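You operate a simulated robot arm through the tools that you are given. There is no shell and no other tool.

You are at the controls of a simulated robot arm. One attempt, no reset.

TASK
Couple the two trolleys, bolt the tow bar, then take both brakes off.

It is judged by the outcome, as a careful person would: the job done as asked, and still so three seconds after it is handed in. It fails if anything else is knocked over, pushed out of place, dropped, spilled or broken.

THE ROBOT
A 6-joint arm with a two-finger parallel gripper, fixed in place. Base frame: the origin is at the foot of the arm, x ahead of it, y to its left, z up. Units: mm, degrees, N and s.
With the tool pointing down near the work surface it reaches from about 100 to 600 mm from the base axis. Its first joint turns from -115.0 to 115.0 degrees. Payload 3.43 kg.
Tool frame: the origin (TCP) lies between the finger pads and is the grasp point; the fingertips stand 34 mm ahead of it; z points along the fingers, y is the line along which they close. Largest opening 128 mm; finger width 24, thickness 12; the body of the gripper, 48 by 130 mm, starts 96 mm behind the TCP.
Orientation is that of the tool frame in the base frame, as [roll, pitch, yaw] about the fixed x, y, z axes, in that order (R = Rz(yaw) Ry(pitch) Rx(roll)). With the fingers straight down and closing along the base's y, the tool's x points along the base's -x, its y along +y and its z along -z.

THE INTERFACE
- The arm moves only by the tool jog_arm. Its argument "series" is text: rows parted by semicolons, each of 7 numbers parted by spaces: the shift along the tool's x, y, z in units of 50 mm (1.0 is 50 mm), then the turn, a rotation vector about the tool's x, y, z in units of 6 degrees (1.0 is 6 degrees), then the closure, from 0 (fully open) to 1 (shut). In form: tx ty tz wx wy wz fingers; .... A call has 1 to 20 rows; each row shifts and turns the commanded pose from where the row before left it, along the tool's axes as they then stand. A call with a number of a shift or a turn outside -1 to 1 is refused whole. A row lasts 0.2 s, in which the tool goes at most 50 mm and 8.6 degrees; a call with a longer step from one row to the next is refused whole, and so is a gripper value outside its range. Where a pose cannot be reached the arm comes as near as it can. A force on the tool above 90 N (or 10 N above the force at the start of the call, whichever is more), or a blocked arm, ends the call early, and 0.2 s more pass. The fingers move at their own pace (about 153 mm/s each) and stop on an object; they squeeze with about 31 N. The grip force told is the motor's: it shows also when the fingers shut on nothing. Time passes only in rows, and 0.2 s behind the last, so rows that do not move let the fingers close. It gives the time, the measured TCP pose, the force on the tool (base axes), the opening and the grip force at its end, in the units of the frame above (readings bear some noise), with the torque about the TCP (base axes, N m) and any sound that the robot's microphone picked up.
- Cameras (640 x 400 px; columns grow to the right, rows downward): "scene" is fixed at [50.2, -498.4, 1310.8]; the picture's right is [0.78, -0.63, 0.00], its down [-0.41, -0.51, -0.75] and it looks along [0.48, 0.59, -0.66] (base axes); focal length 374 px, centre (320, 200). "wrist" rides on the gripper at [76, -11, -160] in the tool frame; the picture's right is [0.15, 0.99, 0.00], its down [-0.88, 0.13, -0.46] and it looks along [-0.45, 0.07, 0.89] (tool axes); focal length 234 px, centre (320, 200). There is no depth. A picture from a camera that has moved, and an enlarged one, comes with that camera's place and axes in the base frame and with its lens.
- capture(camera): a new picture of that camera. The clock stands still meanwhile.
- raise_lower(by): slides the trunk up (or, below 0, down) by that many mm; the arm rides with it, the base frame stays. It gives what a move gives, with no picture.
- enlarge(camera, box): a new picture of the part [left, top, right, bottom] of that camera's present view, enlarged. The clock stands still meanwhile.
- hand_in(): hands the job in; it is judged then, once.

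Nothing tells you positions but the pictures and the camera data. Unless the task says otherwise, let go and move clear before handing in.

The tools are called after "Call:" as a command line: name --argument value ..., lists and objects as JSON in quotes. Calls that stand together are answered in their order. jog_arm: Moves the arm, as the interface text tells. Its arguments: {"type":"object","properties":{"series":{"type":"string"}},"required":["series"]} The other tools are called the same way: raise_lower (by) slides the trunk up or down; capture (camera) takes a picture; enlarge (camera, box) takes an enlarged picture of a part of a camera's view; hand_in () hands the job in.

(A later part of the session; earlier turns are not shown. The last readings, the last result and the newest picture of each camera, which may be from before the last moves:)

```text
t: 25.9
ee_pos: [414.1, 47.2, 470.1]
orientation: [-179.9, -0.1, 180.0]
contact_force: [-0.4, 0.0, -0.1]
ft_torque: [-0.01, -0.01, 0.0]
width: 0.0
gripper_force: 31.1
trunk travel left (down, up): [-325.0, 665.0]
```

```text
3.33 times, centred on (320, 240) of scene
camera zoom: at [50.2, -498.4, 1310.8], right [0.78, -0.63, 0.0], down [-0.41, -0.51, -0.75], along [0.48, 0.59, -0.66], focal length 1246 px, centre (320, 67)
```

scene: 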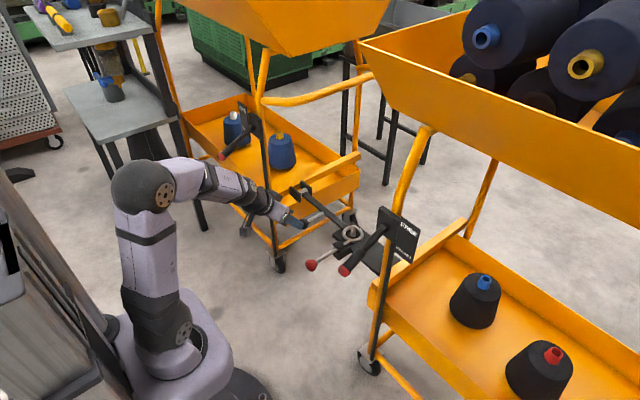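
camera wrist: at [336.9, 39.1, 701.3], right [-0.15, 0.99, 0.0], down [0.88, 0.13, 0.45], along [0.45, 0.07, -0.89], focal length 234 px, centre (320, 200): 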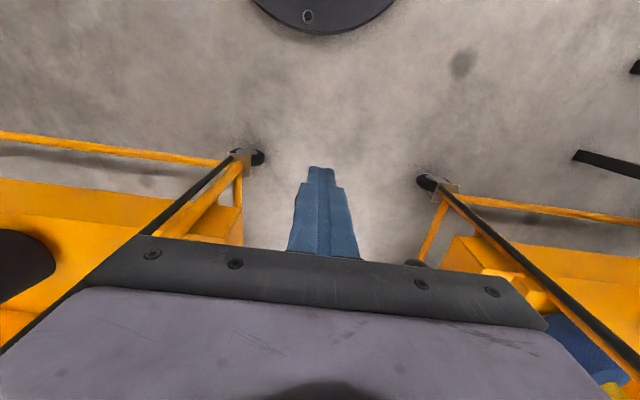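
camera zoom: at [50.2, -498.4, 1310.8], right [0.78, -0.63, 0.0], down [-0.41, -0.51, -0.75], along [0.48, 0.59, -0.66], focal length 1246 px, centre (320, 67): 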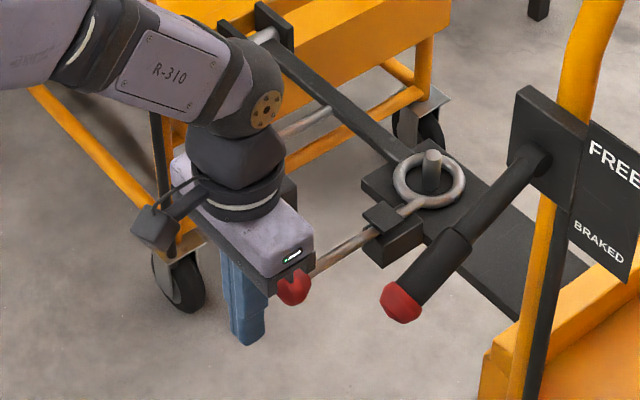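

Fingers are at knob height behind it. Now I'll push forward in small steps.

Call:
jog_arm --series "-0.2 0 0 0 0 0 1; -0.2 0 0 0 0 0 1; -0.2 0 0 0 0 0 1; -0.2 0 0 0 0 0 1; 0 0 0 0 0 0 1"

Call:
enlarge --camera "scene" --box '[240, 180, 400, 300]'

```text
t: 27.1
ee_pos: [453.6, 48.8, 470.0]
orientation: [180.0, -0.1, -179.9]
contact_force: [-0.6, 0.5, -0.1]
ft_torque: [0.03, 0.0, 0.0]
width: 0.0
gripper_force: 30.8
trunk travel left (down, up): [-325.0, 665.0]
```

```text
3.33 times, centred on (320, 240) of scene
camera zoom: at [50.2, -498.4, 1310.8], right [0.78, -0.63, 0.0], down [-0.41, -0.51, -0.75], along [0.48, 0.59, -0.66], focal length 1246 px, centre (320, 67)
```

zoom: 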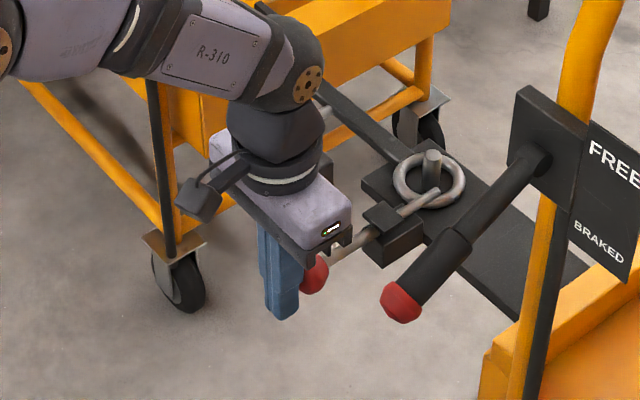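

The bolt is sliding and its end is passing over the ring. I'll keep pushing.

Call:
jog_arm --series "-0.2 -0.01 0 0 0 0 1; -0.2 -0.01 0 0 0 0 1; -0.2 0 0 0 0 0 1; 0 0 0 0 0 0 1"

Call:
enlarge --camera "scene" --box '[280, 190, 400, 290]'

```text
t: 28.1
ee_pos: [485.6, 47.3, 469.8]
orientation: [180.0, -0.1, -180.0]
contact_force: [-0.1, -0.6, 0.0]
ft_torque: [0.01, 0.03, 0.01]
width: 0.2
gripper_force: 30.5
trunk travel left (down, up): [-325.0, 665.0]
```

```text
4.00 times, centred on (340, 240) of scene
camera zoom: at [50.2, -498.4, 1310.8], right [0.78, -0.63, 0.0], down [-0.41, -0.51, -0.75], along [0.48, 0.59, -0.66], focal length 1496 px, centre (240, 40)
```

zoom: 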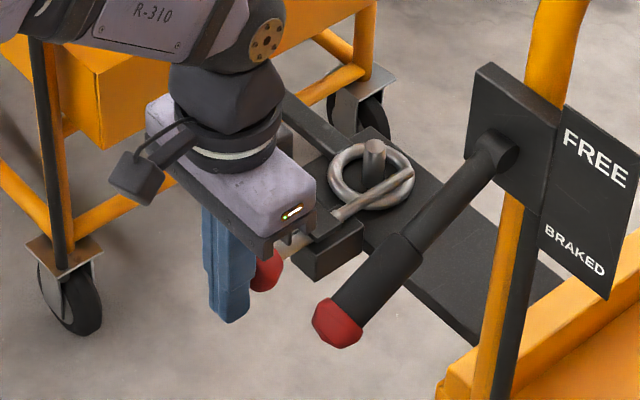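

The rod crosses the ring now. I'll push on until it meets its stop, in small steps.

Call:
jog_arm --series "-0.12 0 0 0 0 0 1; -0.12 0 0 0 0 0 1; 0 0 0 0 0 0 1"

Call:
enlarge --camera "scene" --box '[280, 190, 400, 290]'

```text
t: 28.9
ee_pos: [495.2, 48.8, 470.8]
orientation: [-179.9, -0.3, 180.0]
contact_force: [-11.0, 0.2, 4.3]
ft_torque: [-0.01, -0.17, 0.0]
width: 0.0
gripper_force: 31.4
trunk travel left (down, up): [-325.0, 665.0]
```

```text
4.00 times, centred on (340, 240) of scene
camera zoom: at [50.2, -498.4, 1310.8], right [0.78, -0.63, 0.0], down [-0.41, -0.51, -0.75], along [0.48, 0.59, -0.66], focal length 1496 px, centre (240, 40)
```

zoom: 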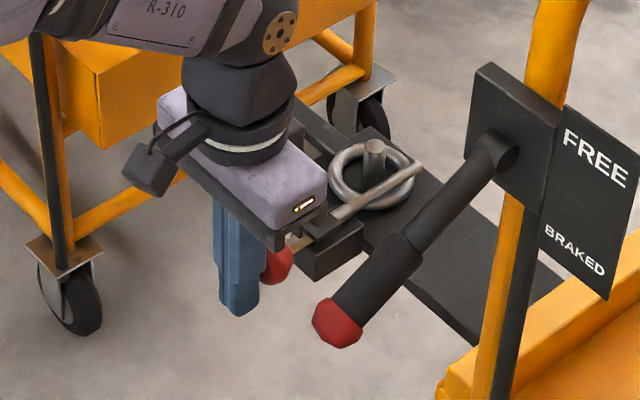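

An 11 N reaction has appeared, probably the end stop. I'll nudge slightly more to confirm it's fully home.

Call:
jog_arm --series "-0.06 0 0 0 0 0 1; 0 0 0 0 0 0 1"

Call:
enlarge --camera "scene" --box '[300, 200, 390, 280]'

```text
t: 29.5
ee_pos: [495.4, 48.4, 472.2]
orientation: [-179.9, -0.6, 180.0]
contact_force: [-29.5, 0.2, 7.1]
ft_torque: [-0.04, -0.5, 0.02]
width: 0.0
gripper_force: 30.3
trunk travel left (down, up): [-325.0, 665.0]
```

```text
5.00 times, centred on (345, 240) of scene
camera zoom: at [50.2, -498.4, 1310.8], right [0.78, -0.63, 0.0], down [-0.41, -0.51, -0.75], along [0.48, 0.59, -0.66], focal length 1869 px, centre (195, 0)
```

zoom: 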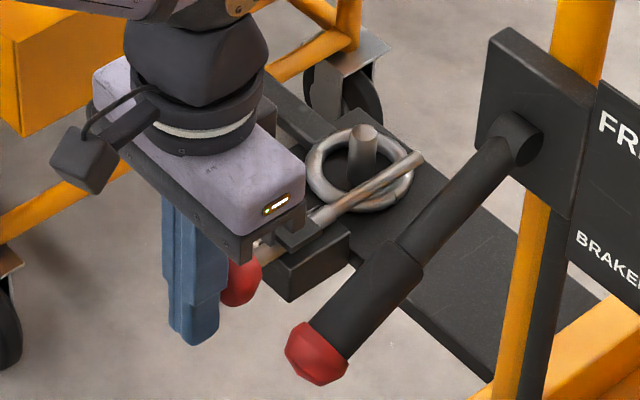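

The force rose to 30 N with no further travel, so the bolt is fully home across the ring. I'll back off, rise and check.

Call:
jog_arm --series "0.3 0 0 0 0 0 1; 0.5 0 0 0 0 0 1; 0.5 0 0 0 0 0 1; 0.3 0 -0.8 0 0 0 1; 0.3 0 -0.9 0 0 0 1; 0.3 0 -0.9 0 0 0 1; 0 0 -0.9 0 0 0 1; 0 0 0 0 0 0 1"

Call:
capture --camera "scene"

Call:
capture --camera "wrist"

Call:
enlarge --camera "scene" --box '[290, 190, 390, 280]'

```text
t: 31.3
ee_pos: [391.5, 49.9, 649.6]
orientation: [-180.0, -0.1, 180.0]
contact_force: [0.5, 0.7, 0.7]
ft_torque: [-0.01, -0.03, 0.01]
width: 0.0
gripper_force: 31.4
trunk travel left (down, up): [-325.0, 665.0]
```

```text
taken
```

scene: 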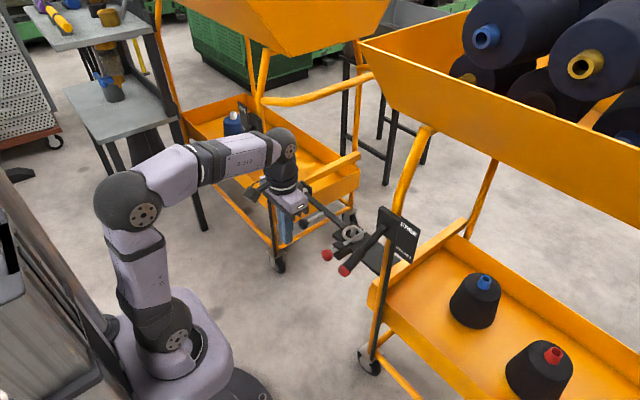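

```text
taken
camera wrist: at [315.2, 39.3, 807.7], right [-0.15, 0.99, 0.0], down [0.88, 0.13, 0.45], along [0.45, 0.07, -0.89], focal length 234 px, centre (320, 200)
```

wrist: 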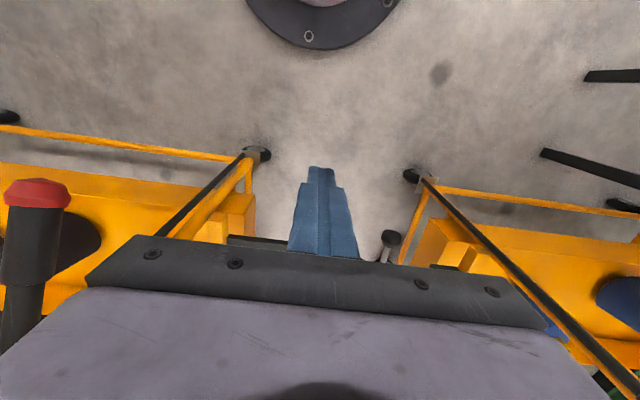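

```text
4.44 times, centred on (340, 235) of scene
camera zoom: at [50.2, -498.4, 1310.8], right [0.78, -0.63, 0.0], down [-0.41, -0.51, -0.75], along [0.48, 0.59, -0.66], focal length 1662 px, centre (231, 44)
```

zoom: 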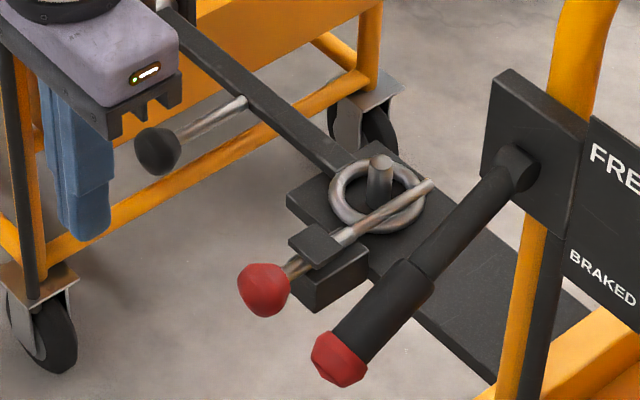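

The bolt is home with the knob against its guide. Next is the right trolley's brake lever, with its pivot at about (525, −136, 725) and tip at about (409, −139, 668). I'll move to a tilted pre-approach above the grip and check.

Call:
jog_arm --series "0.17 0 -0.77 0 0 0 1; 0.17 0 -0.77 0 0 0 0.8; 0.17 0 -0.77 0 0 0 0.6; 0 0 0 0 -1 0 0.4; 0 0 0 0 -1 0 0.4; 0 0 0 0 -1 0 0.4; 0 0 0 0 -1 0 0.4; 0 0 0 0 -1 0 0.4; 0 0 0 0 -1 0 0.4; 0 0 0 0 -0.667 0 0.4; 0 -0.9 0 0 0 0 0.4; 0 -0.9 0 0 0 0 0.4; 0 -0.9 0 0 0 0 0.4; 0 -0.9 0 0 0 0 0.4; 0 0 0 0 0 0 0.4"

Call:
capture --camera "scene"

Call:
capture --camera "wrist"

```text
t: 34.5
ee_pos: [467.4, -105.6, 778.9]
orientation: [180.0, 39.9, -180.0]
contact_force: [0.0, 0.4, -0.7]
ft_torque: [-0.04, -0.01, 0.01]
width: 76.8
gripper_force: 0.1
out of reach, approached as far as the arm can: row 6, 7, 8, 9, 10, 11
trunk travel left (down, up): [-325.0, 665.0]
```

```text
taken
```

scene: 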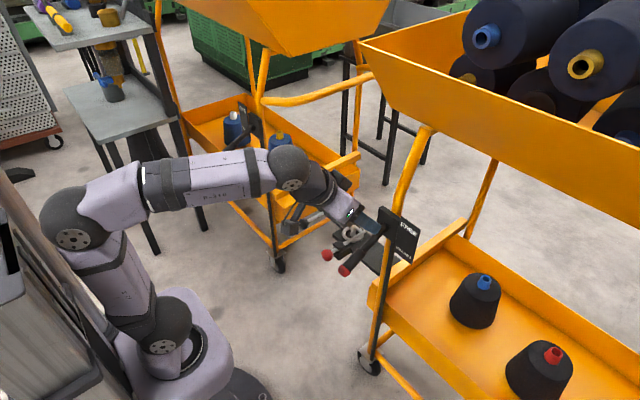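

```text
taken
camera wrist: at [305.8, -117.4, 851.7], right [-0.11, 0.99, -0.09], down [0.38, 0.13, 0.91], along [0.92, 0.07, -0.39], focal length 234 px, centre (320, 200)
```

wrist: 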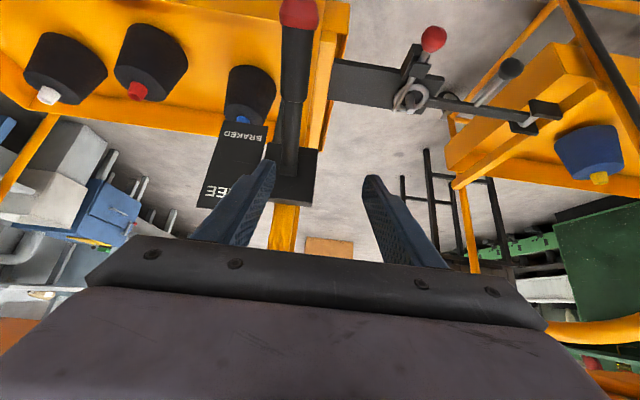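

The arm hit its inner reach limit and ended further forward than I asked, at (467, −106, 779), though without touching anything. I'll move back to the open centre and lower the trunk so this tilt is reachable.

Call:
jog_arm --series "0 0.6 0 0 0 0 0.4; 0 0.8 0 0 0 0 0.4; 0 0.8 0 0 0 0 0.4; 0 0.4 0 0 0 0 0.4; 0 0 0 0 0 0 0.4"

Call:
raise_lower --by -150

Call:
capture --camera "scene"

```text
t: 35.7
ee_pos: [464.7, 25.7, 778.1]
orientation: [-179.9, 39.8, 180.0]
contact_force: [0.6, -0.7, 0.0]
ft_torque: [0.0, 0.01, -0.02]
width: 76.7
gripper_force: 0.1
trunk travel left (down, up): [-325.0, 665.0]
```

```text
t: 37.5
ee_pos: [465.3, 25.9, 627.3]
orientation: [-180.0, 39.9, -180.0]
contact_force: [0.1, -0.7, 0.4]
ft_torque: [0.0, 0.02, 0.01]
width: 76.8
gripper_force: 0.1
trunk travel left (down, up): [-175.0, 815.0]
```

```text
taken
```

scene: 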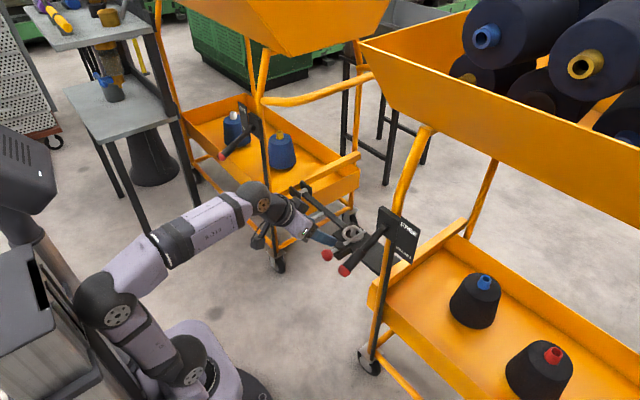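

Now I'll back the tool up and away at this lower trunk setting to see whether (370, 26, 765) is reachable.

Call:
jog_arm --series "-0.08 0 -0.834 0 0 0 0.4; -0.08 0 -0.834 0 0 0 0.4; -0.08 0 -0.834 0 0 0 0.4; -0.08 0 -0.834 0 0 0 0.4; 0 0 0 0 0 0 0.4"

```text
t: 38.7
ee_pos: [403.4, 30.8, 779.5]
orientation: [180.0, 39.7, -180.0]
contact_force: [-0.3, -0.7, 0.1]
ft_torque: [0.01, -0.02, -0.01]
width: 76.9
gripper_force: 0.1
out of reach, approached as far as the arm can: row 1, 2, 3
trunk travel left (down, up): [-175.0, 815.0]
```

I'm at (403, 31, 780) now. I'll go above the grip point of the right lever at about (436, −138, 781), then descend vertically with the fingers straddling it.

Call:
jog_arm --series "-0.126 -0.845 0.106 0 0 0 0.4; -0.126 -0.845 0.106 0 0 0 0.4; -0.126 -0.845 0.106 0 0 0 0.4; -0.126 -0.845 0.106 0 0 0 0.4; 0 0 0 0 0 0 0.4"

Call:
capture --camera "wrist"

Call:
capture --camera "scene"

```text
t: 39.9
ee_pos: [434.7, -140.9, 779.8]
orientation: [180.0, 39.8, 180.0]
contact_force: [0.9, -0.3, -0.3]
ft_torque: [0.02, 0.0, 0.02]
width: 76.9
gripper_force: 0.1
trunk travel left (down, up): [-175.0, 815.0]
```

```text
taken
camera wrist: at [273.4, -152.0, 854.7], right [-0.11, 0.99, -0.09], down [0.39, 0.13, 0.91], along [0.92, 0.07, -0.4], focal length 234 px, centre (320, 200)
```

wrist: 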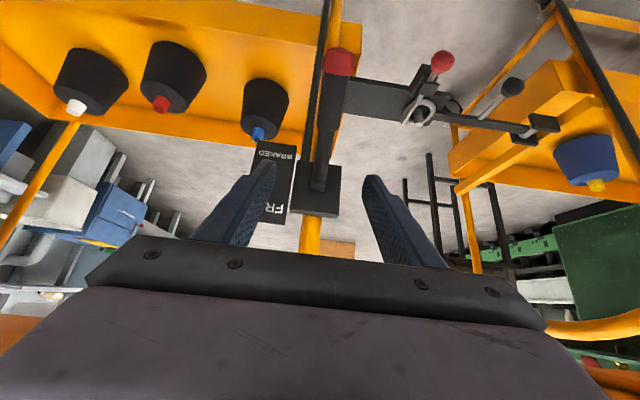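

```text
taken
```

scene: 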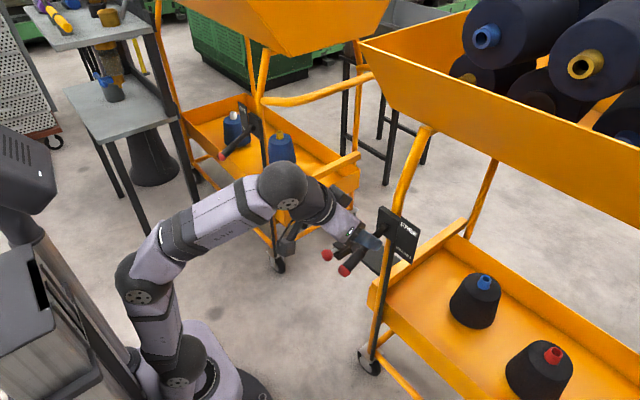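

The lever is nicely between the fingers: tip at about (411, −136, 666), pivot at about (523, −138, 724). I'll descend vertically to straddle the grip at about (436, −136.5, 680).

Call:
jog_arm --series "0.3145 0.022 0.3875 0 0 0 0.4; 0.3145 0.022 0.3875 0 0 0 0.4; 0.3145 0.022 0.3875 0 0 0 0.4; 0.3145 0.022 0.3875 0 0 0 0.4; 0 0 0 0 0 0 0.4"

Call:
capture --camera "wrist"

Call:
enlarge --camera "scene" --box '[280, 180, 440, 300]'

```text
t: 41.1
ee_pos: [435.6, -136.4, 676.4]
orientation: [-179.9, 39.9, 179.9]
contact_force: [-0.2, 0.7, -0.6]
ft_torque: [-0.02, -0.03, 0.01]
width: 76.8
gripper_force: 0.0
trunk travel left (down, up): [-175.0, 815.0]
```

```text
taken
camera wrist: at [275.1, -147.7, 750.7], right [-0.11, 0.99, -0.09], down [0.39, 0.13, 0.91], along [0.92, 0.07, -0.4], focal length 234 px, centre (320, 200)
```

wrist: 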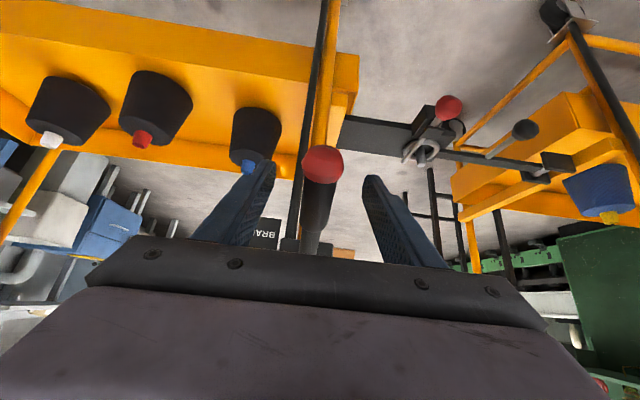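

```text
3.33 times, centred on (360, 240) of scene
camera zoom: at [50.2, -498.4, 1310.8], right [0.78, -0.63, 0.0], down [-0.41, -0.51, -0.75], along [0.48, 0.59, -0.66], focal length 1246 px, centre (187, 67)
```

zoom: 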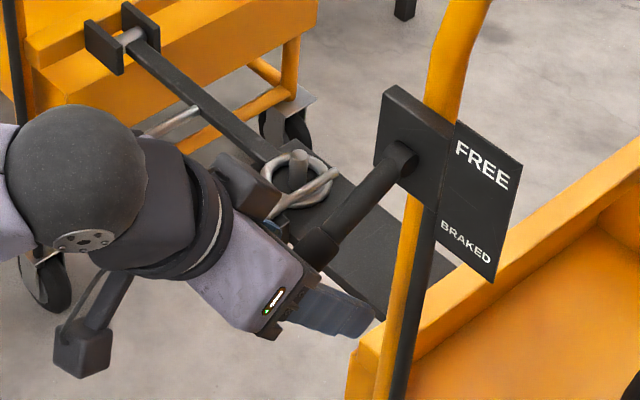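

The fingers straddle the lever grip as intended. I'll close on it.

Call:
jog_arm --series "0 0 0 0 0 0 0.55; 0 0 0 0 0 0 0.7; 0 0 0 0 0 0 0.85; 0 0 0 0 0 0 0.95; 0 0 0 0 0 0 0.95; 0 0 0 0 0 0 0.95"

Call:
capture --camera "wrist"

```text
t: 42.5
ee_pos: [435.1, -137.7, 677.9]
orientation: [-179.9, 39.7, 180.0]
contact_force: [1.1, -6.9, 1.1]
ft_torque: [-0.37, 0.01, 0.62]
width: 23.2
gripper_force: 30.9
trunk travel left (down, up): [-175.0, 815.0]
```

```text
taken
camera wrist: at [275.1, -148.3, 751.0], right [-0.11, 0.99, -0.09], down [0.39, 0.13, 0.91], along [0.92, 0.07, -0.4], focal length 234 px, centre (320, 200)
```

wrist: 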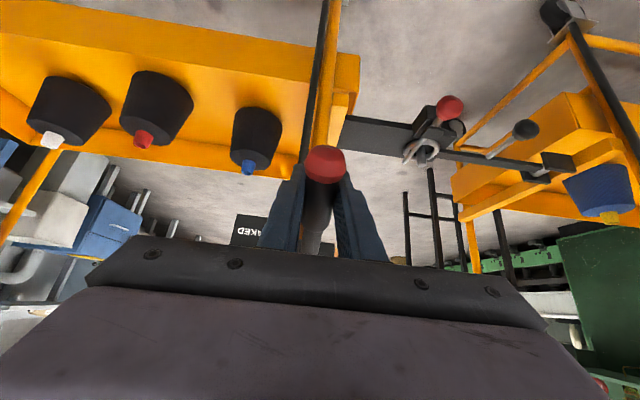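

The lever is gripped (23 mm). I'll start raising it along its arc, the first 12° as a test.

Call:
jog_arm --series "-0.0524 0 -0.1981 0 0 0 0.95; -0.074 0 -0.1947 0 0 0 0.95; 0 0 0 0 0 0 0.95"

Call:
enlarge --camera "scene" --box '[280, 180, 440, 300]'

Call:
capture --camera "wrist"

```text
t: 43.3
ee_pos: [428.2, -136.0, 694.3]
orientation: [179.8, 39.3, 179.9]
contact_force: [-5.4, -5.6, 0.5]
ft_torque: [-0.32, 0.86, 0.68]
width: 23.0
gripper_force: 30.7
trunk travel left (down, up): [-175.0, 815.0]
```

```text
3.33 times, centred on (360, 240) of scene
camera zoom: at [50.2, -498.4, 1310.8], right [0.78, -0.63, 0.0], down [-0.41, -0.51, -0.75], along [0.48, 0.59, -0.66], focal length 1246 px, centre (187, 67)
```

zoom: 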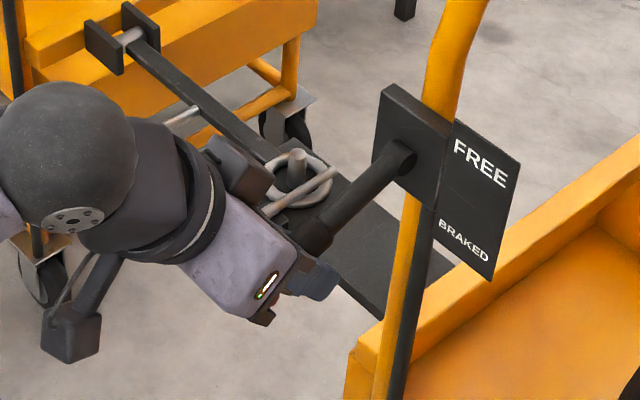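

```text
taken
camera wrist: at [268.8, -147.7, 769.4], right [-0.11, 0.99, -0.09], down [0.39, 0.13, 0.91], along [0.91, 0.07, -0.4], focal length 234 px, centre (320, 200)
```

wrist: 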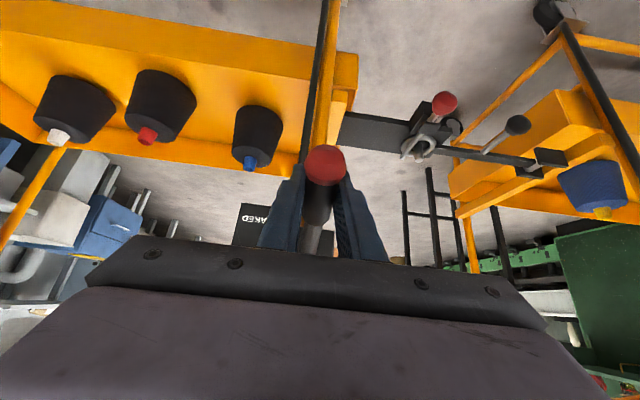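

The lever follows with low force and the trolley holds still. I'll continue to about +14°.

Call:
jog_arm --series "-0.094 0 -0.1859 0 0 0 0.95; -0.1126 0 -0.1748 0 0 0 0.95; -0.1306 0 -0.1624 0 0 0 0.95; -0.1468 0 -0.1478 0 0 0 0.95; -0.1614 0 -0.1315 0 0 0 0.95; 0 0 0 0 0 0 0.95"

Call:
enlarge --camera "scene" --box '[280, 160, 440, 280]'

Call:
capture --camera "wrist"

```text
t: 44.7
ee_pos: [428.9, -134.6, 748.6]
orientation: [180.0, 39.7, 180.0]
contact_force: [-4.7, -1.2, -8.2]
ft_torque: [0.17, 0.79, 0.87]
width: 22.9
gripper_force: 30.7
trunk travel left (down, up): [-175.0, 815.0]
```

```text
3.33 times, centred on (360, 220) of scene
camera zoom: at [50.2, -498.4, 1310.8], right [0.78, -0.63, 0.0], down [-0.41, -0.51, -0.75], along [0.48, 0.59, -0.66], focal length 1246 px, centre (187, 133)
```

zoom: 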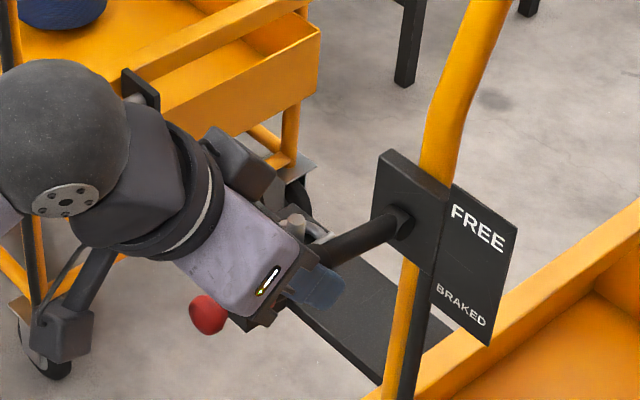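

```text
taken
camera wrist: at [268.6, -145.5, 822.6], right [-0.11, 0.99, -0.09], down [0.39, 0.13, 0.91], along [0.92, 0.07, -0.4], focal length 234 px, centre (320, 200)
```

wrist: 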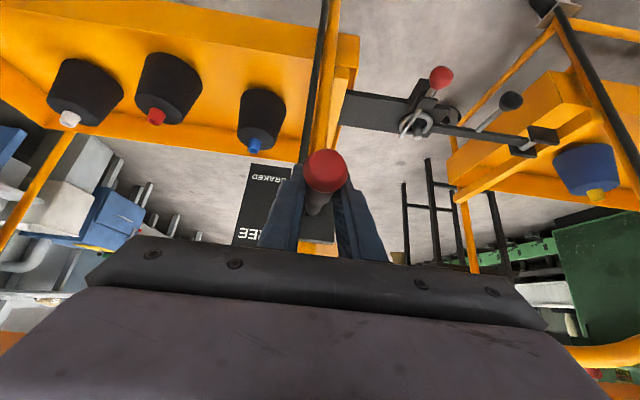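

The lever is now above horizontal, heading toward FREE. I'll continue in steps until I feel the stop.

Call:
jog_arm --series "-0.1742 0 -0.1141 0 0 0 0.95; -0.1853 0 -0.0952 0 0 0 0.95; 0 0 0 0 0 0 0.95"

Call:
enlarge --camera "scene" --box '[280, 160, 440, 280]'

Call:
capture --camera "wrist"

```text
t: 45.5
ee_pos: [435.9, -134.3, 769.7]
orientation: [179.9, 39.7, 179.9]
contact_force: [-4.1, 0.4, -9.5]
ft_torque: [0.23, 0.93, 0.4]
width: 23.6
gripper_force: 30.5
trunk travel left (down, up): [-175.0, 815.0]
```

```text
3.33 times, centred on (360, 220) of scene
camera zoom: at [50.2, -498.4, 1310.8], right [0.78, -0.63, 0.0], down [-0.41, -0.51, -0.75], along [0.48, 0.59, -0.66], focal length 1246 px, centre (187, 133)
```

zoom: 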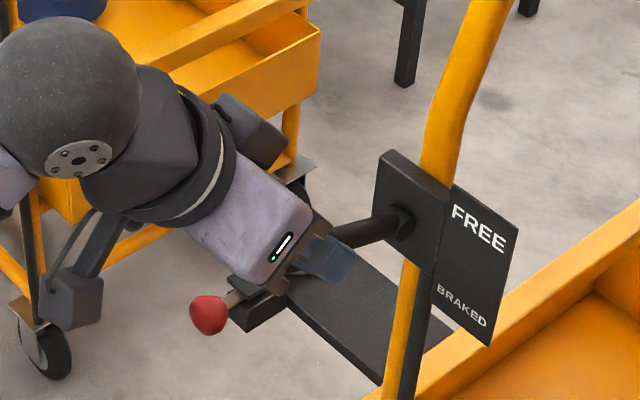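

```text
taken
camera wrist: at [275.4, -146.1, 842.8], right [-0.11, 0.99, -0.09], down [0.39, 0.13, 0.91], along [0.92, 0.07, -0.4], focal length 234 px, centre (320, 200)
```

wrist: 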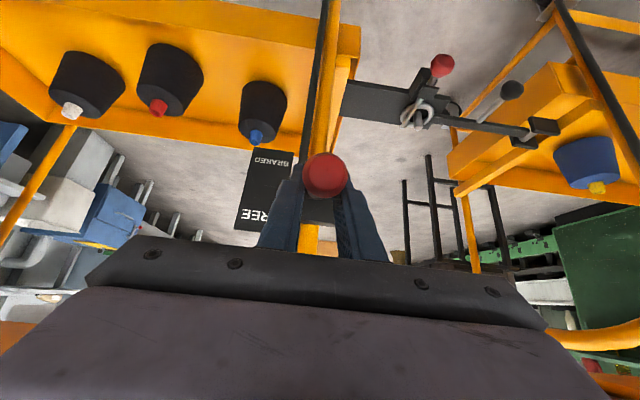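

The lever is at about +21° with no stop felt yet. I'll go another step and compare.

Call:
jog_arm --series "-0.1942 0 -0.0753 0 0 0 0.95; 0 0 0 0 0 0 0.95"

Call:
capture --camera "wrist"

```text
t: 46.1
ee_pos: [442.2, -134.5, 779.5]
orientation: [-179.8, 40.1, -179.9]
contact_force: [-0.6, -0.6, 0.4]
ft_torque: [0.17, 0.13, 0.55]
width: 23.5
gripper_force: 30.7
trunk travel left (down, up): [-175.0, 815.0]
```

```text
taken
camera wrist: at [280.3, -145.7, 852.7], right [-0.11, 0.99, -0.1], down [0.38, 0.13, 0.92], along [0.92, 0.07, -0.39], focal length 234 px, centre (320, 200)
```

wrist: 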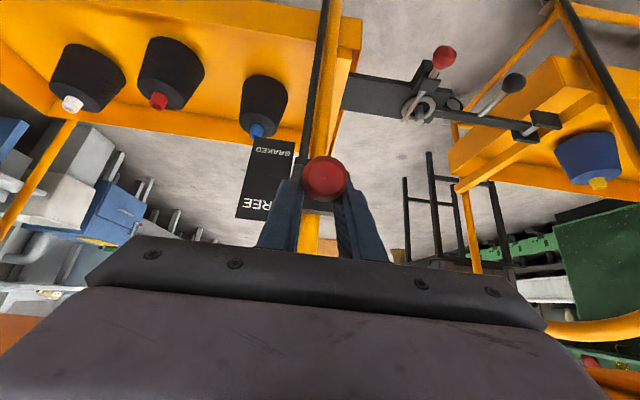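

The lever is now at about +27°, mirroring its start. I'll push a bit further to find whether it's at its stop.

Call:
jog_arm --series "-0.1 0 -0.028 0 0 0 0.95; -0.1 0 -0.026 0 0 0 0.95; 0 0 0 0 0 0 0.95"

Call:
capture --camera "wrist"

Call:
enlarge --camera "scene" --box '[280, 160, 440, 280]'

```text
t: 46.9
ee_pos: [445.7, -134.9, 785.3]
orientation: [179.8, 39.3, 179.8]
contact_force: [-16.1, -0.6, -16.1]
ft_torque: [-0.1, 0.46, -0.4]
width: 23.5
gripper_force: 30.9
trunk travel left (down, up): [-175.0, 815.0]
```

```text
taken
camera wrist: at [285.4, -146.8, 860.2], right [-0.11, 0.99, -0.09], down [0.39, 0.13, 0.91], along [0.91, 0.07, -0.4], focal length 234 px, centre (320, 200)
```

wrist: 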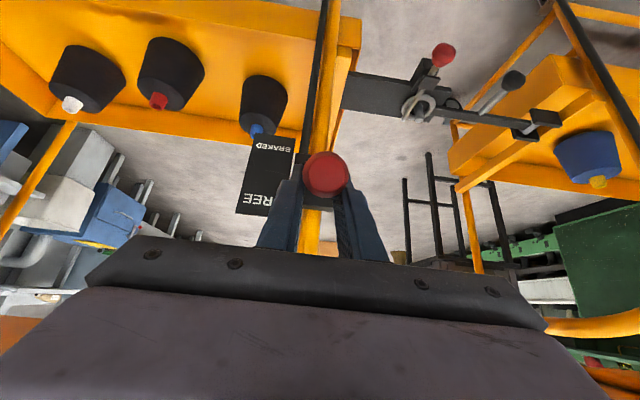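

```text
3.33 times, centred on (360, 220) of scene
camera zoom: at [50.2, -498.4, 1310.8], right [0.78, -0.63, 0.0], down [-0.41, -0.51, -0.75], along [0.48, 0.59, -0.66], focal length 1246 px, centre (187, 133)
```

zoom: 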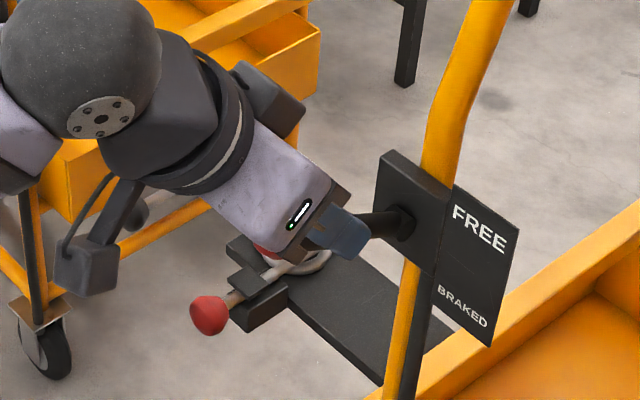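

The reaction rose to about 23 N at roughly +29°, so the right brake is at its FREE stop. I'll release and lift clear vertically.

Call:
jog_arm --series "0.05 0 0.01 0 0 0 0.85; 0 0 0 0 0 0 0.7; 0 0 0 0 0 0 0.55; 0 0 0 0 0 0 0.45; 0 0 0 0 0 0 0.4; -0.192 0 -0.23 0 0 0 0.4; -0.256 0 -0.307 0 0 0 0.4; -0.256 0 -0.307 0 0 0 0.4; -0.128 0 -0.154 0 0 0 0.4; 0 0 0 0 0 0 0.4"

Call:
capture --camera "wrist"

Call:
capture --camera "scene"

```text
t: 49.1
ee_pos: [444.9, -132.4, 845.9]
orientation: [180.0, 39.6, 179.9]
contact_force: [0.0, -0.1, 0.8]
ft_torque: [0.01, -0.01, -0.02]
width: 76.7
gripper_force: 0.0
trunk travel left (down, up): [-175.0, 815.0]
```

```text
taken
camera wrist: at [283.9, -143.7, 920.4], right [-0.11, 0.99, -0.09], down [0.39, 0.13, 0.91], along [0.92, 0.07, -0.4], focal length 234 px, centre (320, 200)
```

wrist: 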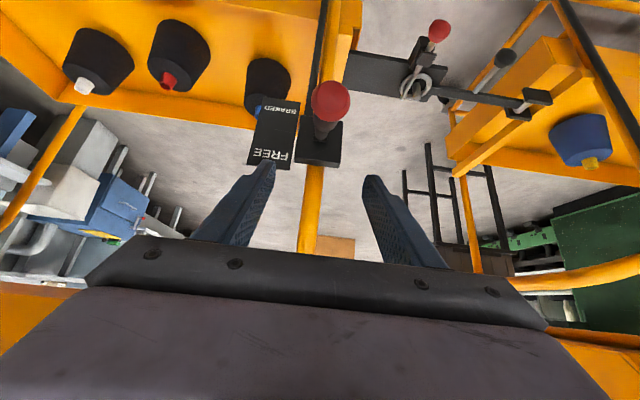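

```text
taken
```

scene: 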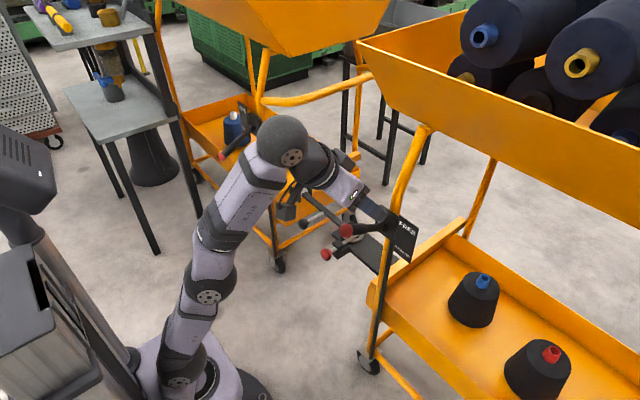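

The right lever stays up at FREE. The right trolley may have shifted very slightly when freed, so I'll zoom in to check the hitch and lever.

Call:
enlarge --camera "scene" --box '[290, 190, 440, 300]'

Call:
enlarge --camera "wrist" --box '[240, 0, 560, 180]'

Call:
enlarge --camera "scene" --box '[330, 280, 450, 400]'

```text
3.64 times, centred on (365, 245) of scene
camera zoom: at [50.2, -498.4, 1310.8], right [0.78, -0.63, 0.0], down [-0.41, -0.51, -0.75], along [0.48, 0.59, -0.66], focal length 1360 px, centre (156, 36)
```

zoom: 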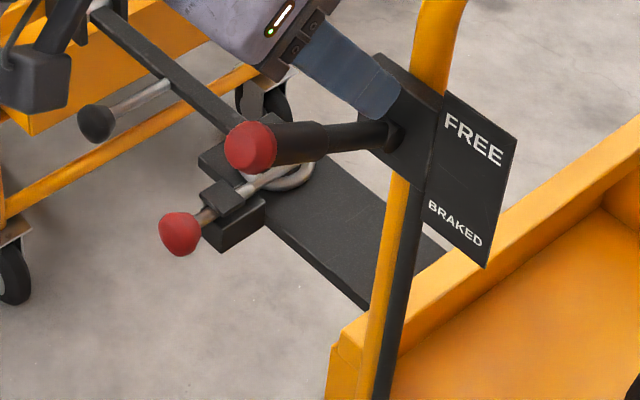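

```text
2.00 times, centred on (400, 90) of wrist
camera zoom: at [283.9, -143.7, 920.4], right [-0.11, 0.99, -0.09], down [0.39, 0.13, 0.91], along [0.92, 0.07, -0.4], focal length 468 px, centre (160, 420)
```

zoom: 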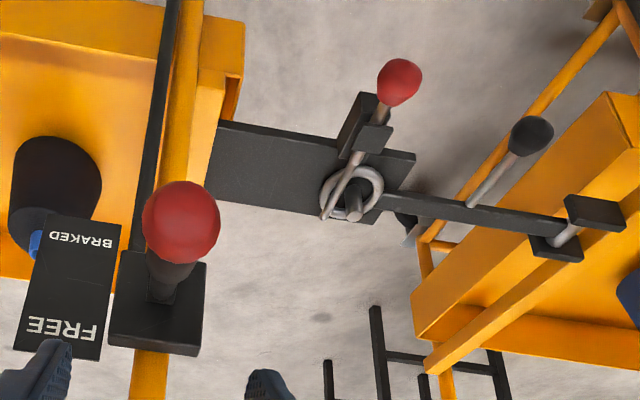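

```text
3.33 times, centred on (390, 340) of scene
camera zoom: at [50.2, -498.4, 1310.8], right [0.78, -0.63, 0.0], down [-0.41, -0.51, -0.75], along [0.48, 0.59, -0.66], focal length 1246 px, centre (87, -267)
```

zoom: 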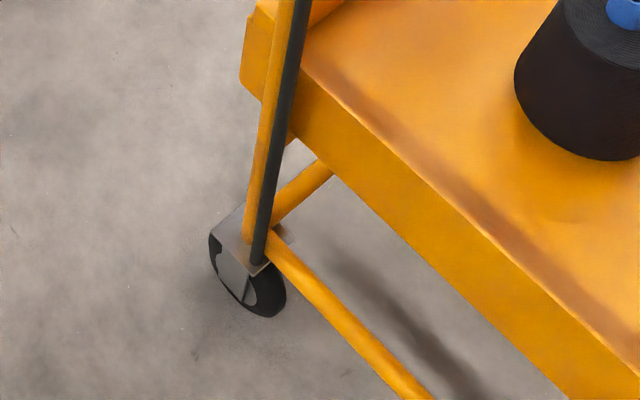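

The right lever is at FREE and the coupling is intact; the trolley only took up about 3 mm of ring slack. Next is the left brake. I'll go back to the centre, come down a little and raise the trunk for better reach there.

Call:
jog_arm --series "0 0.85 0 0 0 0 0.4; 0 0.85 0 0 0 0 0.4; 0 0.85 0 0 0 0 0.4; 0 0.85 0 0 0 0 0.4; 0 0.85 0 0 0 0 0.4; 0.36 0 0.69 0 0 0 0.4; 0.36 0 0.69 0 0 0 0.4; 0.36 0 0.69 0 0 0 0.4; 0.36 0 0.69 0 0 0 0.4; 0.36 0 0.69 0 0 0 0.4; 0 0 0 0 0 0 0.4"

Call:
capture --camera "scene"

```text
t: 51.5
ee_pos: [488.0, 80.7, 656.1]
orientation: [179.9, 39.9, 179.9]
contact_force: [-0.5, -0.4, 0.3]
ft_torque: [-0.01, 0.03, 0.0]
width: 76.7
gripper_force: 0.0
trunk travel left (down, up): [-175.0, 815.0]
```

```text
taken
```

scene: 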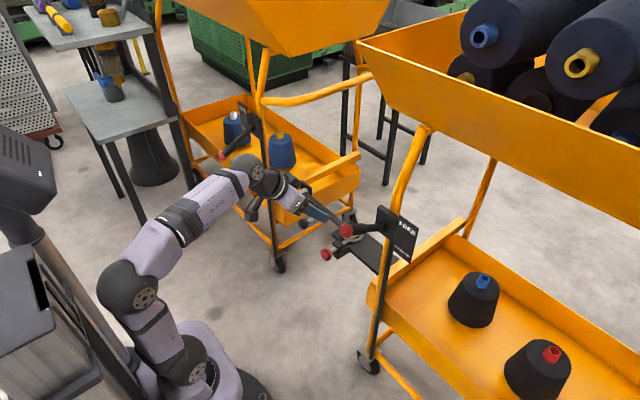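

The path is clear, so I'll raise the trunk 250 mm.

Call:
raise_lower --by 250

Call:
capture --camera "scene"

Call:
capture --camera "wrist"

```text
t: 54.0
ee_pos: [486.7, 79.9, 906.3]
orientation: [-180.0, 39.8, -179.9]
contact_force: [0.4, -0.1, -0.1]
ft_torque: [0.02, 0.03, 0.0]
width: 76.9
gripper_force: 0.1
trunk travel left (down, up): [-425.0, 565.0]
```

```text
taken
```

scene: 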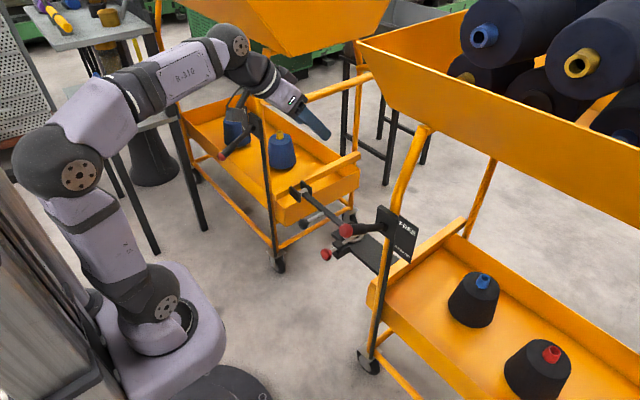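

```text
taken
camera wrist: at [325.7, 69.2, 980.2], right [-0.11, 0.99, -0.09], down [0.39, 0.13, 0.91], along [0.92, 0.07, -0.4], focal length 234 px, centre (320, 200)
```

wrist: 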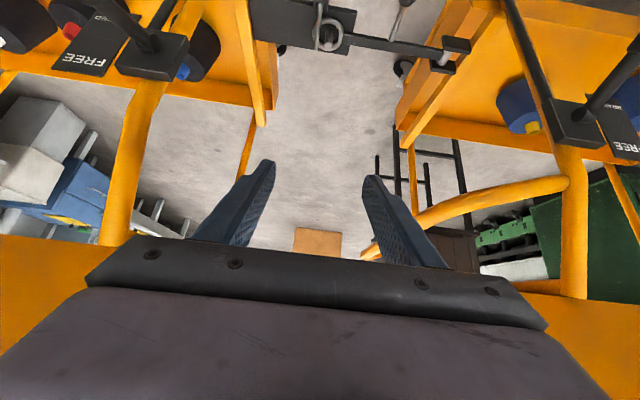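

Now I'll approach the left lever from the centre: first to about (430, 330, 820) for a clear look at it.

Call:
jog_arm --series "0.329 0.833 0.099 0 0 0 0.4; 0.329 0.833 0.099 0 0 0 0.4; 0.329 0.833 0.099 0 0 0 0.4; 0.329 0.833 0.099 0 0 0 0.4; 0.329 0.833 0.099 0 0 0 0.4; 0.329 0.833 0.099 0 0 0 0.4; 0 0 0 0 0 0 0.4"

Call:
capture --camera "scene"

Call:
capture --camera "wrist"

Call:
enlarge --camera "scene" --box '[180, 70, 320, 190]'

```text
t: 55.6
ee_pos: [431.2, 326.9, 820.2]
orientation: [180.0, 39.9, 179.8]
contact_force: [0.6, 0.3, 0.0]
ft_torque: [-0.03, 0.01, 0.0]
width: 76.5
gripper_force: 0.0
trunk travel left (down, up): [-425.0, 565.0]
```

```text
taken
```

scene: 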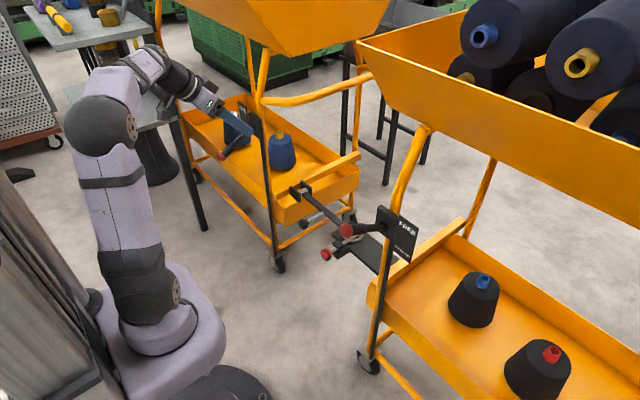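

```text
taken
camera wrist: at [269.5, 315.4, 895.1], right [-0.11, 0.99, -0.09], down [0.39, 0.13, 0.91], along [0.92, 0.07, -0.4], focal length 234 px, centre (320, 200)
```

wrist: 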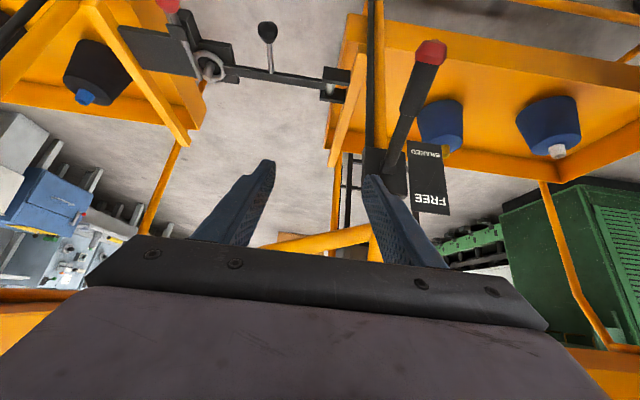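

```text
3.33 times, centred on (250, 130) of scene
camera zoom: at [50.2, -498.4, 1310.8], right [0.78, -0.63, 0.0], down [-0.41, -0.51, -0.75], along [0.48, 0.59, -0.66], focal length 1246 px, centre (553, 433)
```

zoom: 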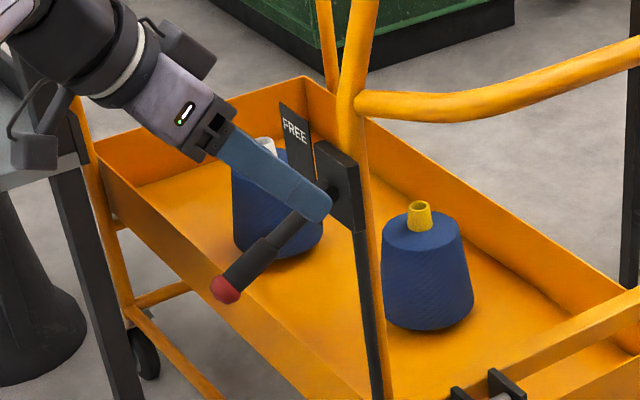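

The left lever tip is at about (409, 418, 667), with the same shape as the right one. I'll move directly above its grip point at (436, 418, 805).

Call:
jog_arm --series "0.039 0.607 0.098 0 0 0 0.4; 0.039 0.607 0.098 0 0 0 0.4; 0.039 0.607 0.098 0 0 0 0.4; 0 0 0 0 0 0 0.4"

Call:
capture --camera "wrist"

Call:
enlarge --camera "scene" --box '[150, 50, 310, 190]'

```text
t: 56.6
ee_pos: [435.8, 420.8, 806.5]
orientation: [-179.9, 39.7, -179.9]
contact_force: [-0.5, 0.4, -0.3]
ft_torque: [0.0, -0.02, -0.03]
width: 76.6
gripper_force: 0.1
trunk travel left (down, up): [-425.0, 565.0]
```

```text
taken
camera wrist: at [275.3, 409.8, 880.2], right [-0.11, 0.99, -0.09], down [0.39, 0.13, 0.91], along [0.92, 0.07, -0.4], focal length 234 px, centre (320, 200)
```

wrist: 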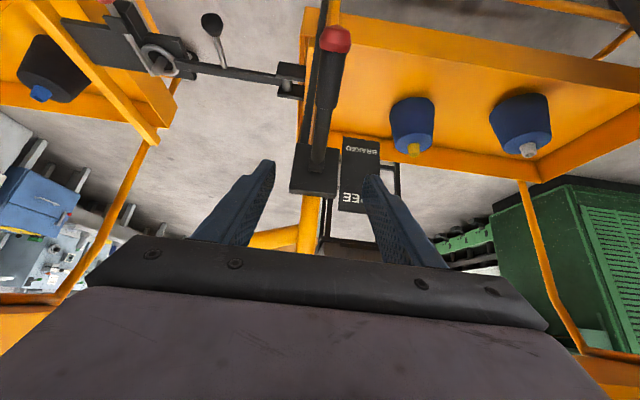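

```text
2.86 times, centred on (230, 120) of scene
camera zoom: at [50.2, -498.4, 1310.8], right [0.78, -0.63, 0.0], down [-0.41, -0.51, -0.75], along [0.48, 0.59, -0.66], focal length 1068 px, centre (577, 429)
```

zoom: 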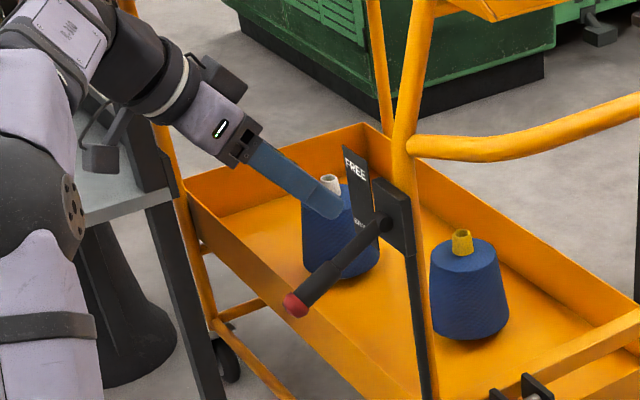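

The fingers are centred over the left lever (y ≈ 419.5). I'll descend vertically onto its grip.

Call:
jog_arm --series "0.324 -0.005 0.389 0 0 0 0.4; 0.324 -0.005 0.389 0 0 0 0.4; 0.324 -0.005 0.389 0 0 0 0.4; 0.324 -0.005 0.389 0 0 0 0.4; 0.324 -0.005 0.389 0 0 0 0.4; 0 0 0 0 0 0 0.4"

Call:
capture --camera "wrist"

Call:
enlarge --camera "scene" --box '[150, 70, 310, 210]'

```text
t: 58.0
ee_pos: [435.0, 419.4, 678.2]
orientation: [-180.0, 39.7, 179.9]
contact_force: [0.0, -0.1, -0.5]
ft_torque: [-0.03, -0.03, 0.06]
width: 76.6
gripper_force: 0.0
trunk travel left (down, up): [-425.0, 565.0]
```

```text
taken
camera wrist: at [275.2, 408.5, 753.8], right [-0.11, 0.99, -0.09], down [0.39, 0.13, 0.91], along [0.92, 0.07, -0.4], focal length 234 px, centre (320, 200)
```

wrist: 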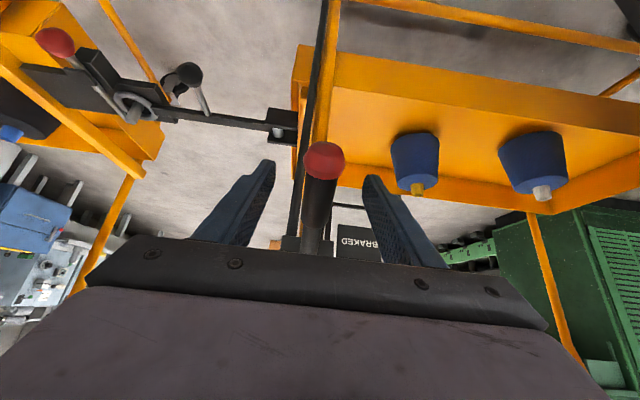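

```text
2.86 times, centred on (230, 140) of scene
camera zoom: at [50.2, -498.4, 1310.8], right [0.78, -0.63, 0.0], down [-0.41, -0.51, -0.75], along [0.48, 0.59, -0.66], focal length 1068 px, centre (577, 371)
```

zoom: 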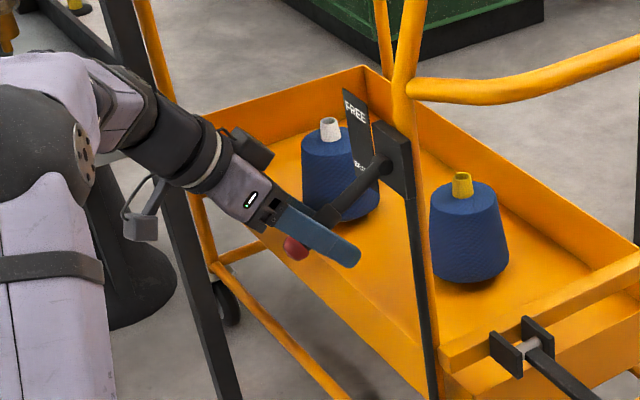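

Same geometry as on the right. I'll close on the lever.

Call:
jog_arm --series "0 -0.015 0 0 0 0 0.55; 0 0 0 0 0 0 0.7; 0 0 0 0 0 0 0.8; 0 0 0 0 0 0 0.95; 0 0 0 0 0 0 0.95; 0 0 0 0 0 0 0.95"

Call:
capture --camera "wrist"

```text
t: 59.5
ee_pos: [435.1, 418.8, 680.5]
orientation: [180.0, 39.7, 180.0]
contact_force: [0.7, 0.7, 0.4]
ft_torque: [0.1, -0.16, -0.38]
width: 23.0
gripper_force: 30.5
trunk travel left (down, up): [-425.0, 565.0]
```

```text
taken
camera wrist: at [274.4, 407.7, 754.0], right [-0.11, 0.99, -0.09], down [0.39, 0.13, 0.91], along [0.92, 0.07, -0.4], focal length 234 px, centre (320, 200)
```

wrist: 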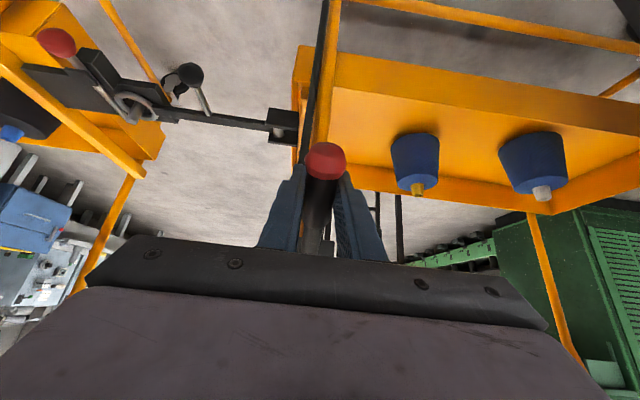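

Well centred, with almost no side force. I'll raise it along the same arc that worked on the right.

Call:
jog_arm --series "-0.0524 0 -0.1981 0 0 0 0.95; -0.074 0 -0.1947 0 0 0 0.95; -0.094 0 -0.1859 0 0 0 0.95; -0.1126 0 -0.1748 0 0 0 0.95; 0 0 0 0 0 0 0.95"

Call:
capture --camera "wrist"

Call:
enlarge --camera "scene" --box '[150, 70, 310, 210]'

```text
t: 60.6
ee_pos: [422.7, 418.8, 716.6]
orientation: [-179.8, 39.6, -179.9]
contact_force: [-4.1, -3.6, -0.5]
ft_torque: [-0.25, 1.01, 0.77]
width: 23.2
gripper_force: 30.7
trunk travel left (down, up): [-425.0, 565.0]
```

```text
taken
camera wrist: at [262.2, 407.8, 791.2], right [-0.11, 0.99, -0.1], down [0.39, 0.13, 0.91], along [0.91, 0.06, -0.4], focal length 234 px, centre (320, 200)
```

wrist: 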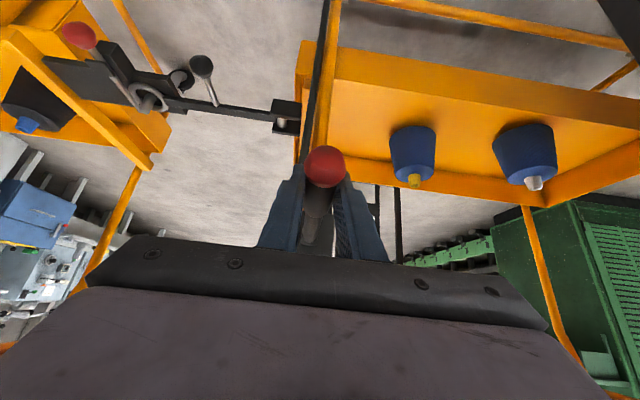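

```text
2.86 times, centred on (230, 140) of scene
camera zoom: at [50.2, -498.4, 1310.8], right [0.78, -0.63, 0.0], down [-0.41, -0.51, -0.75], along [0.48, 0.59, -0.66], focal length 1068 px, centre (577, 371)
```

zoom: 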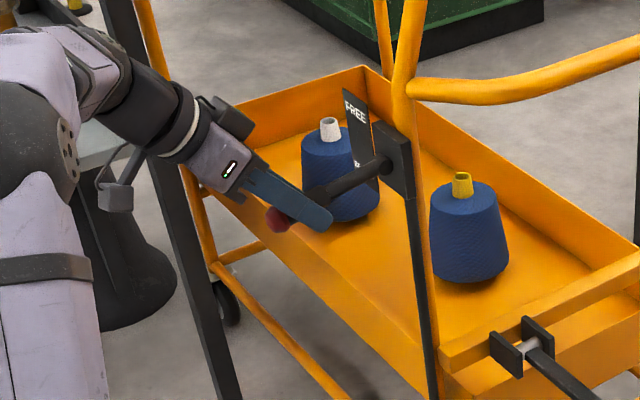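

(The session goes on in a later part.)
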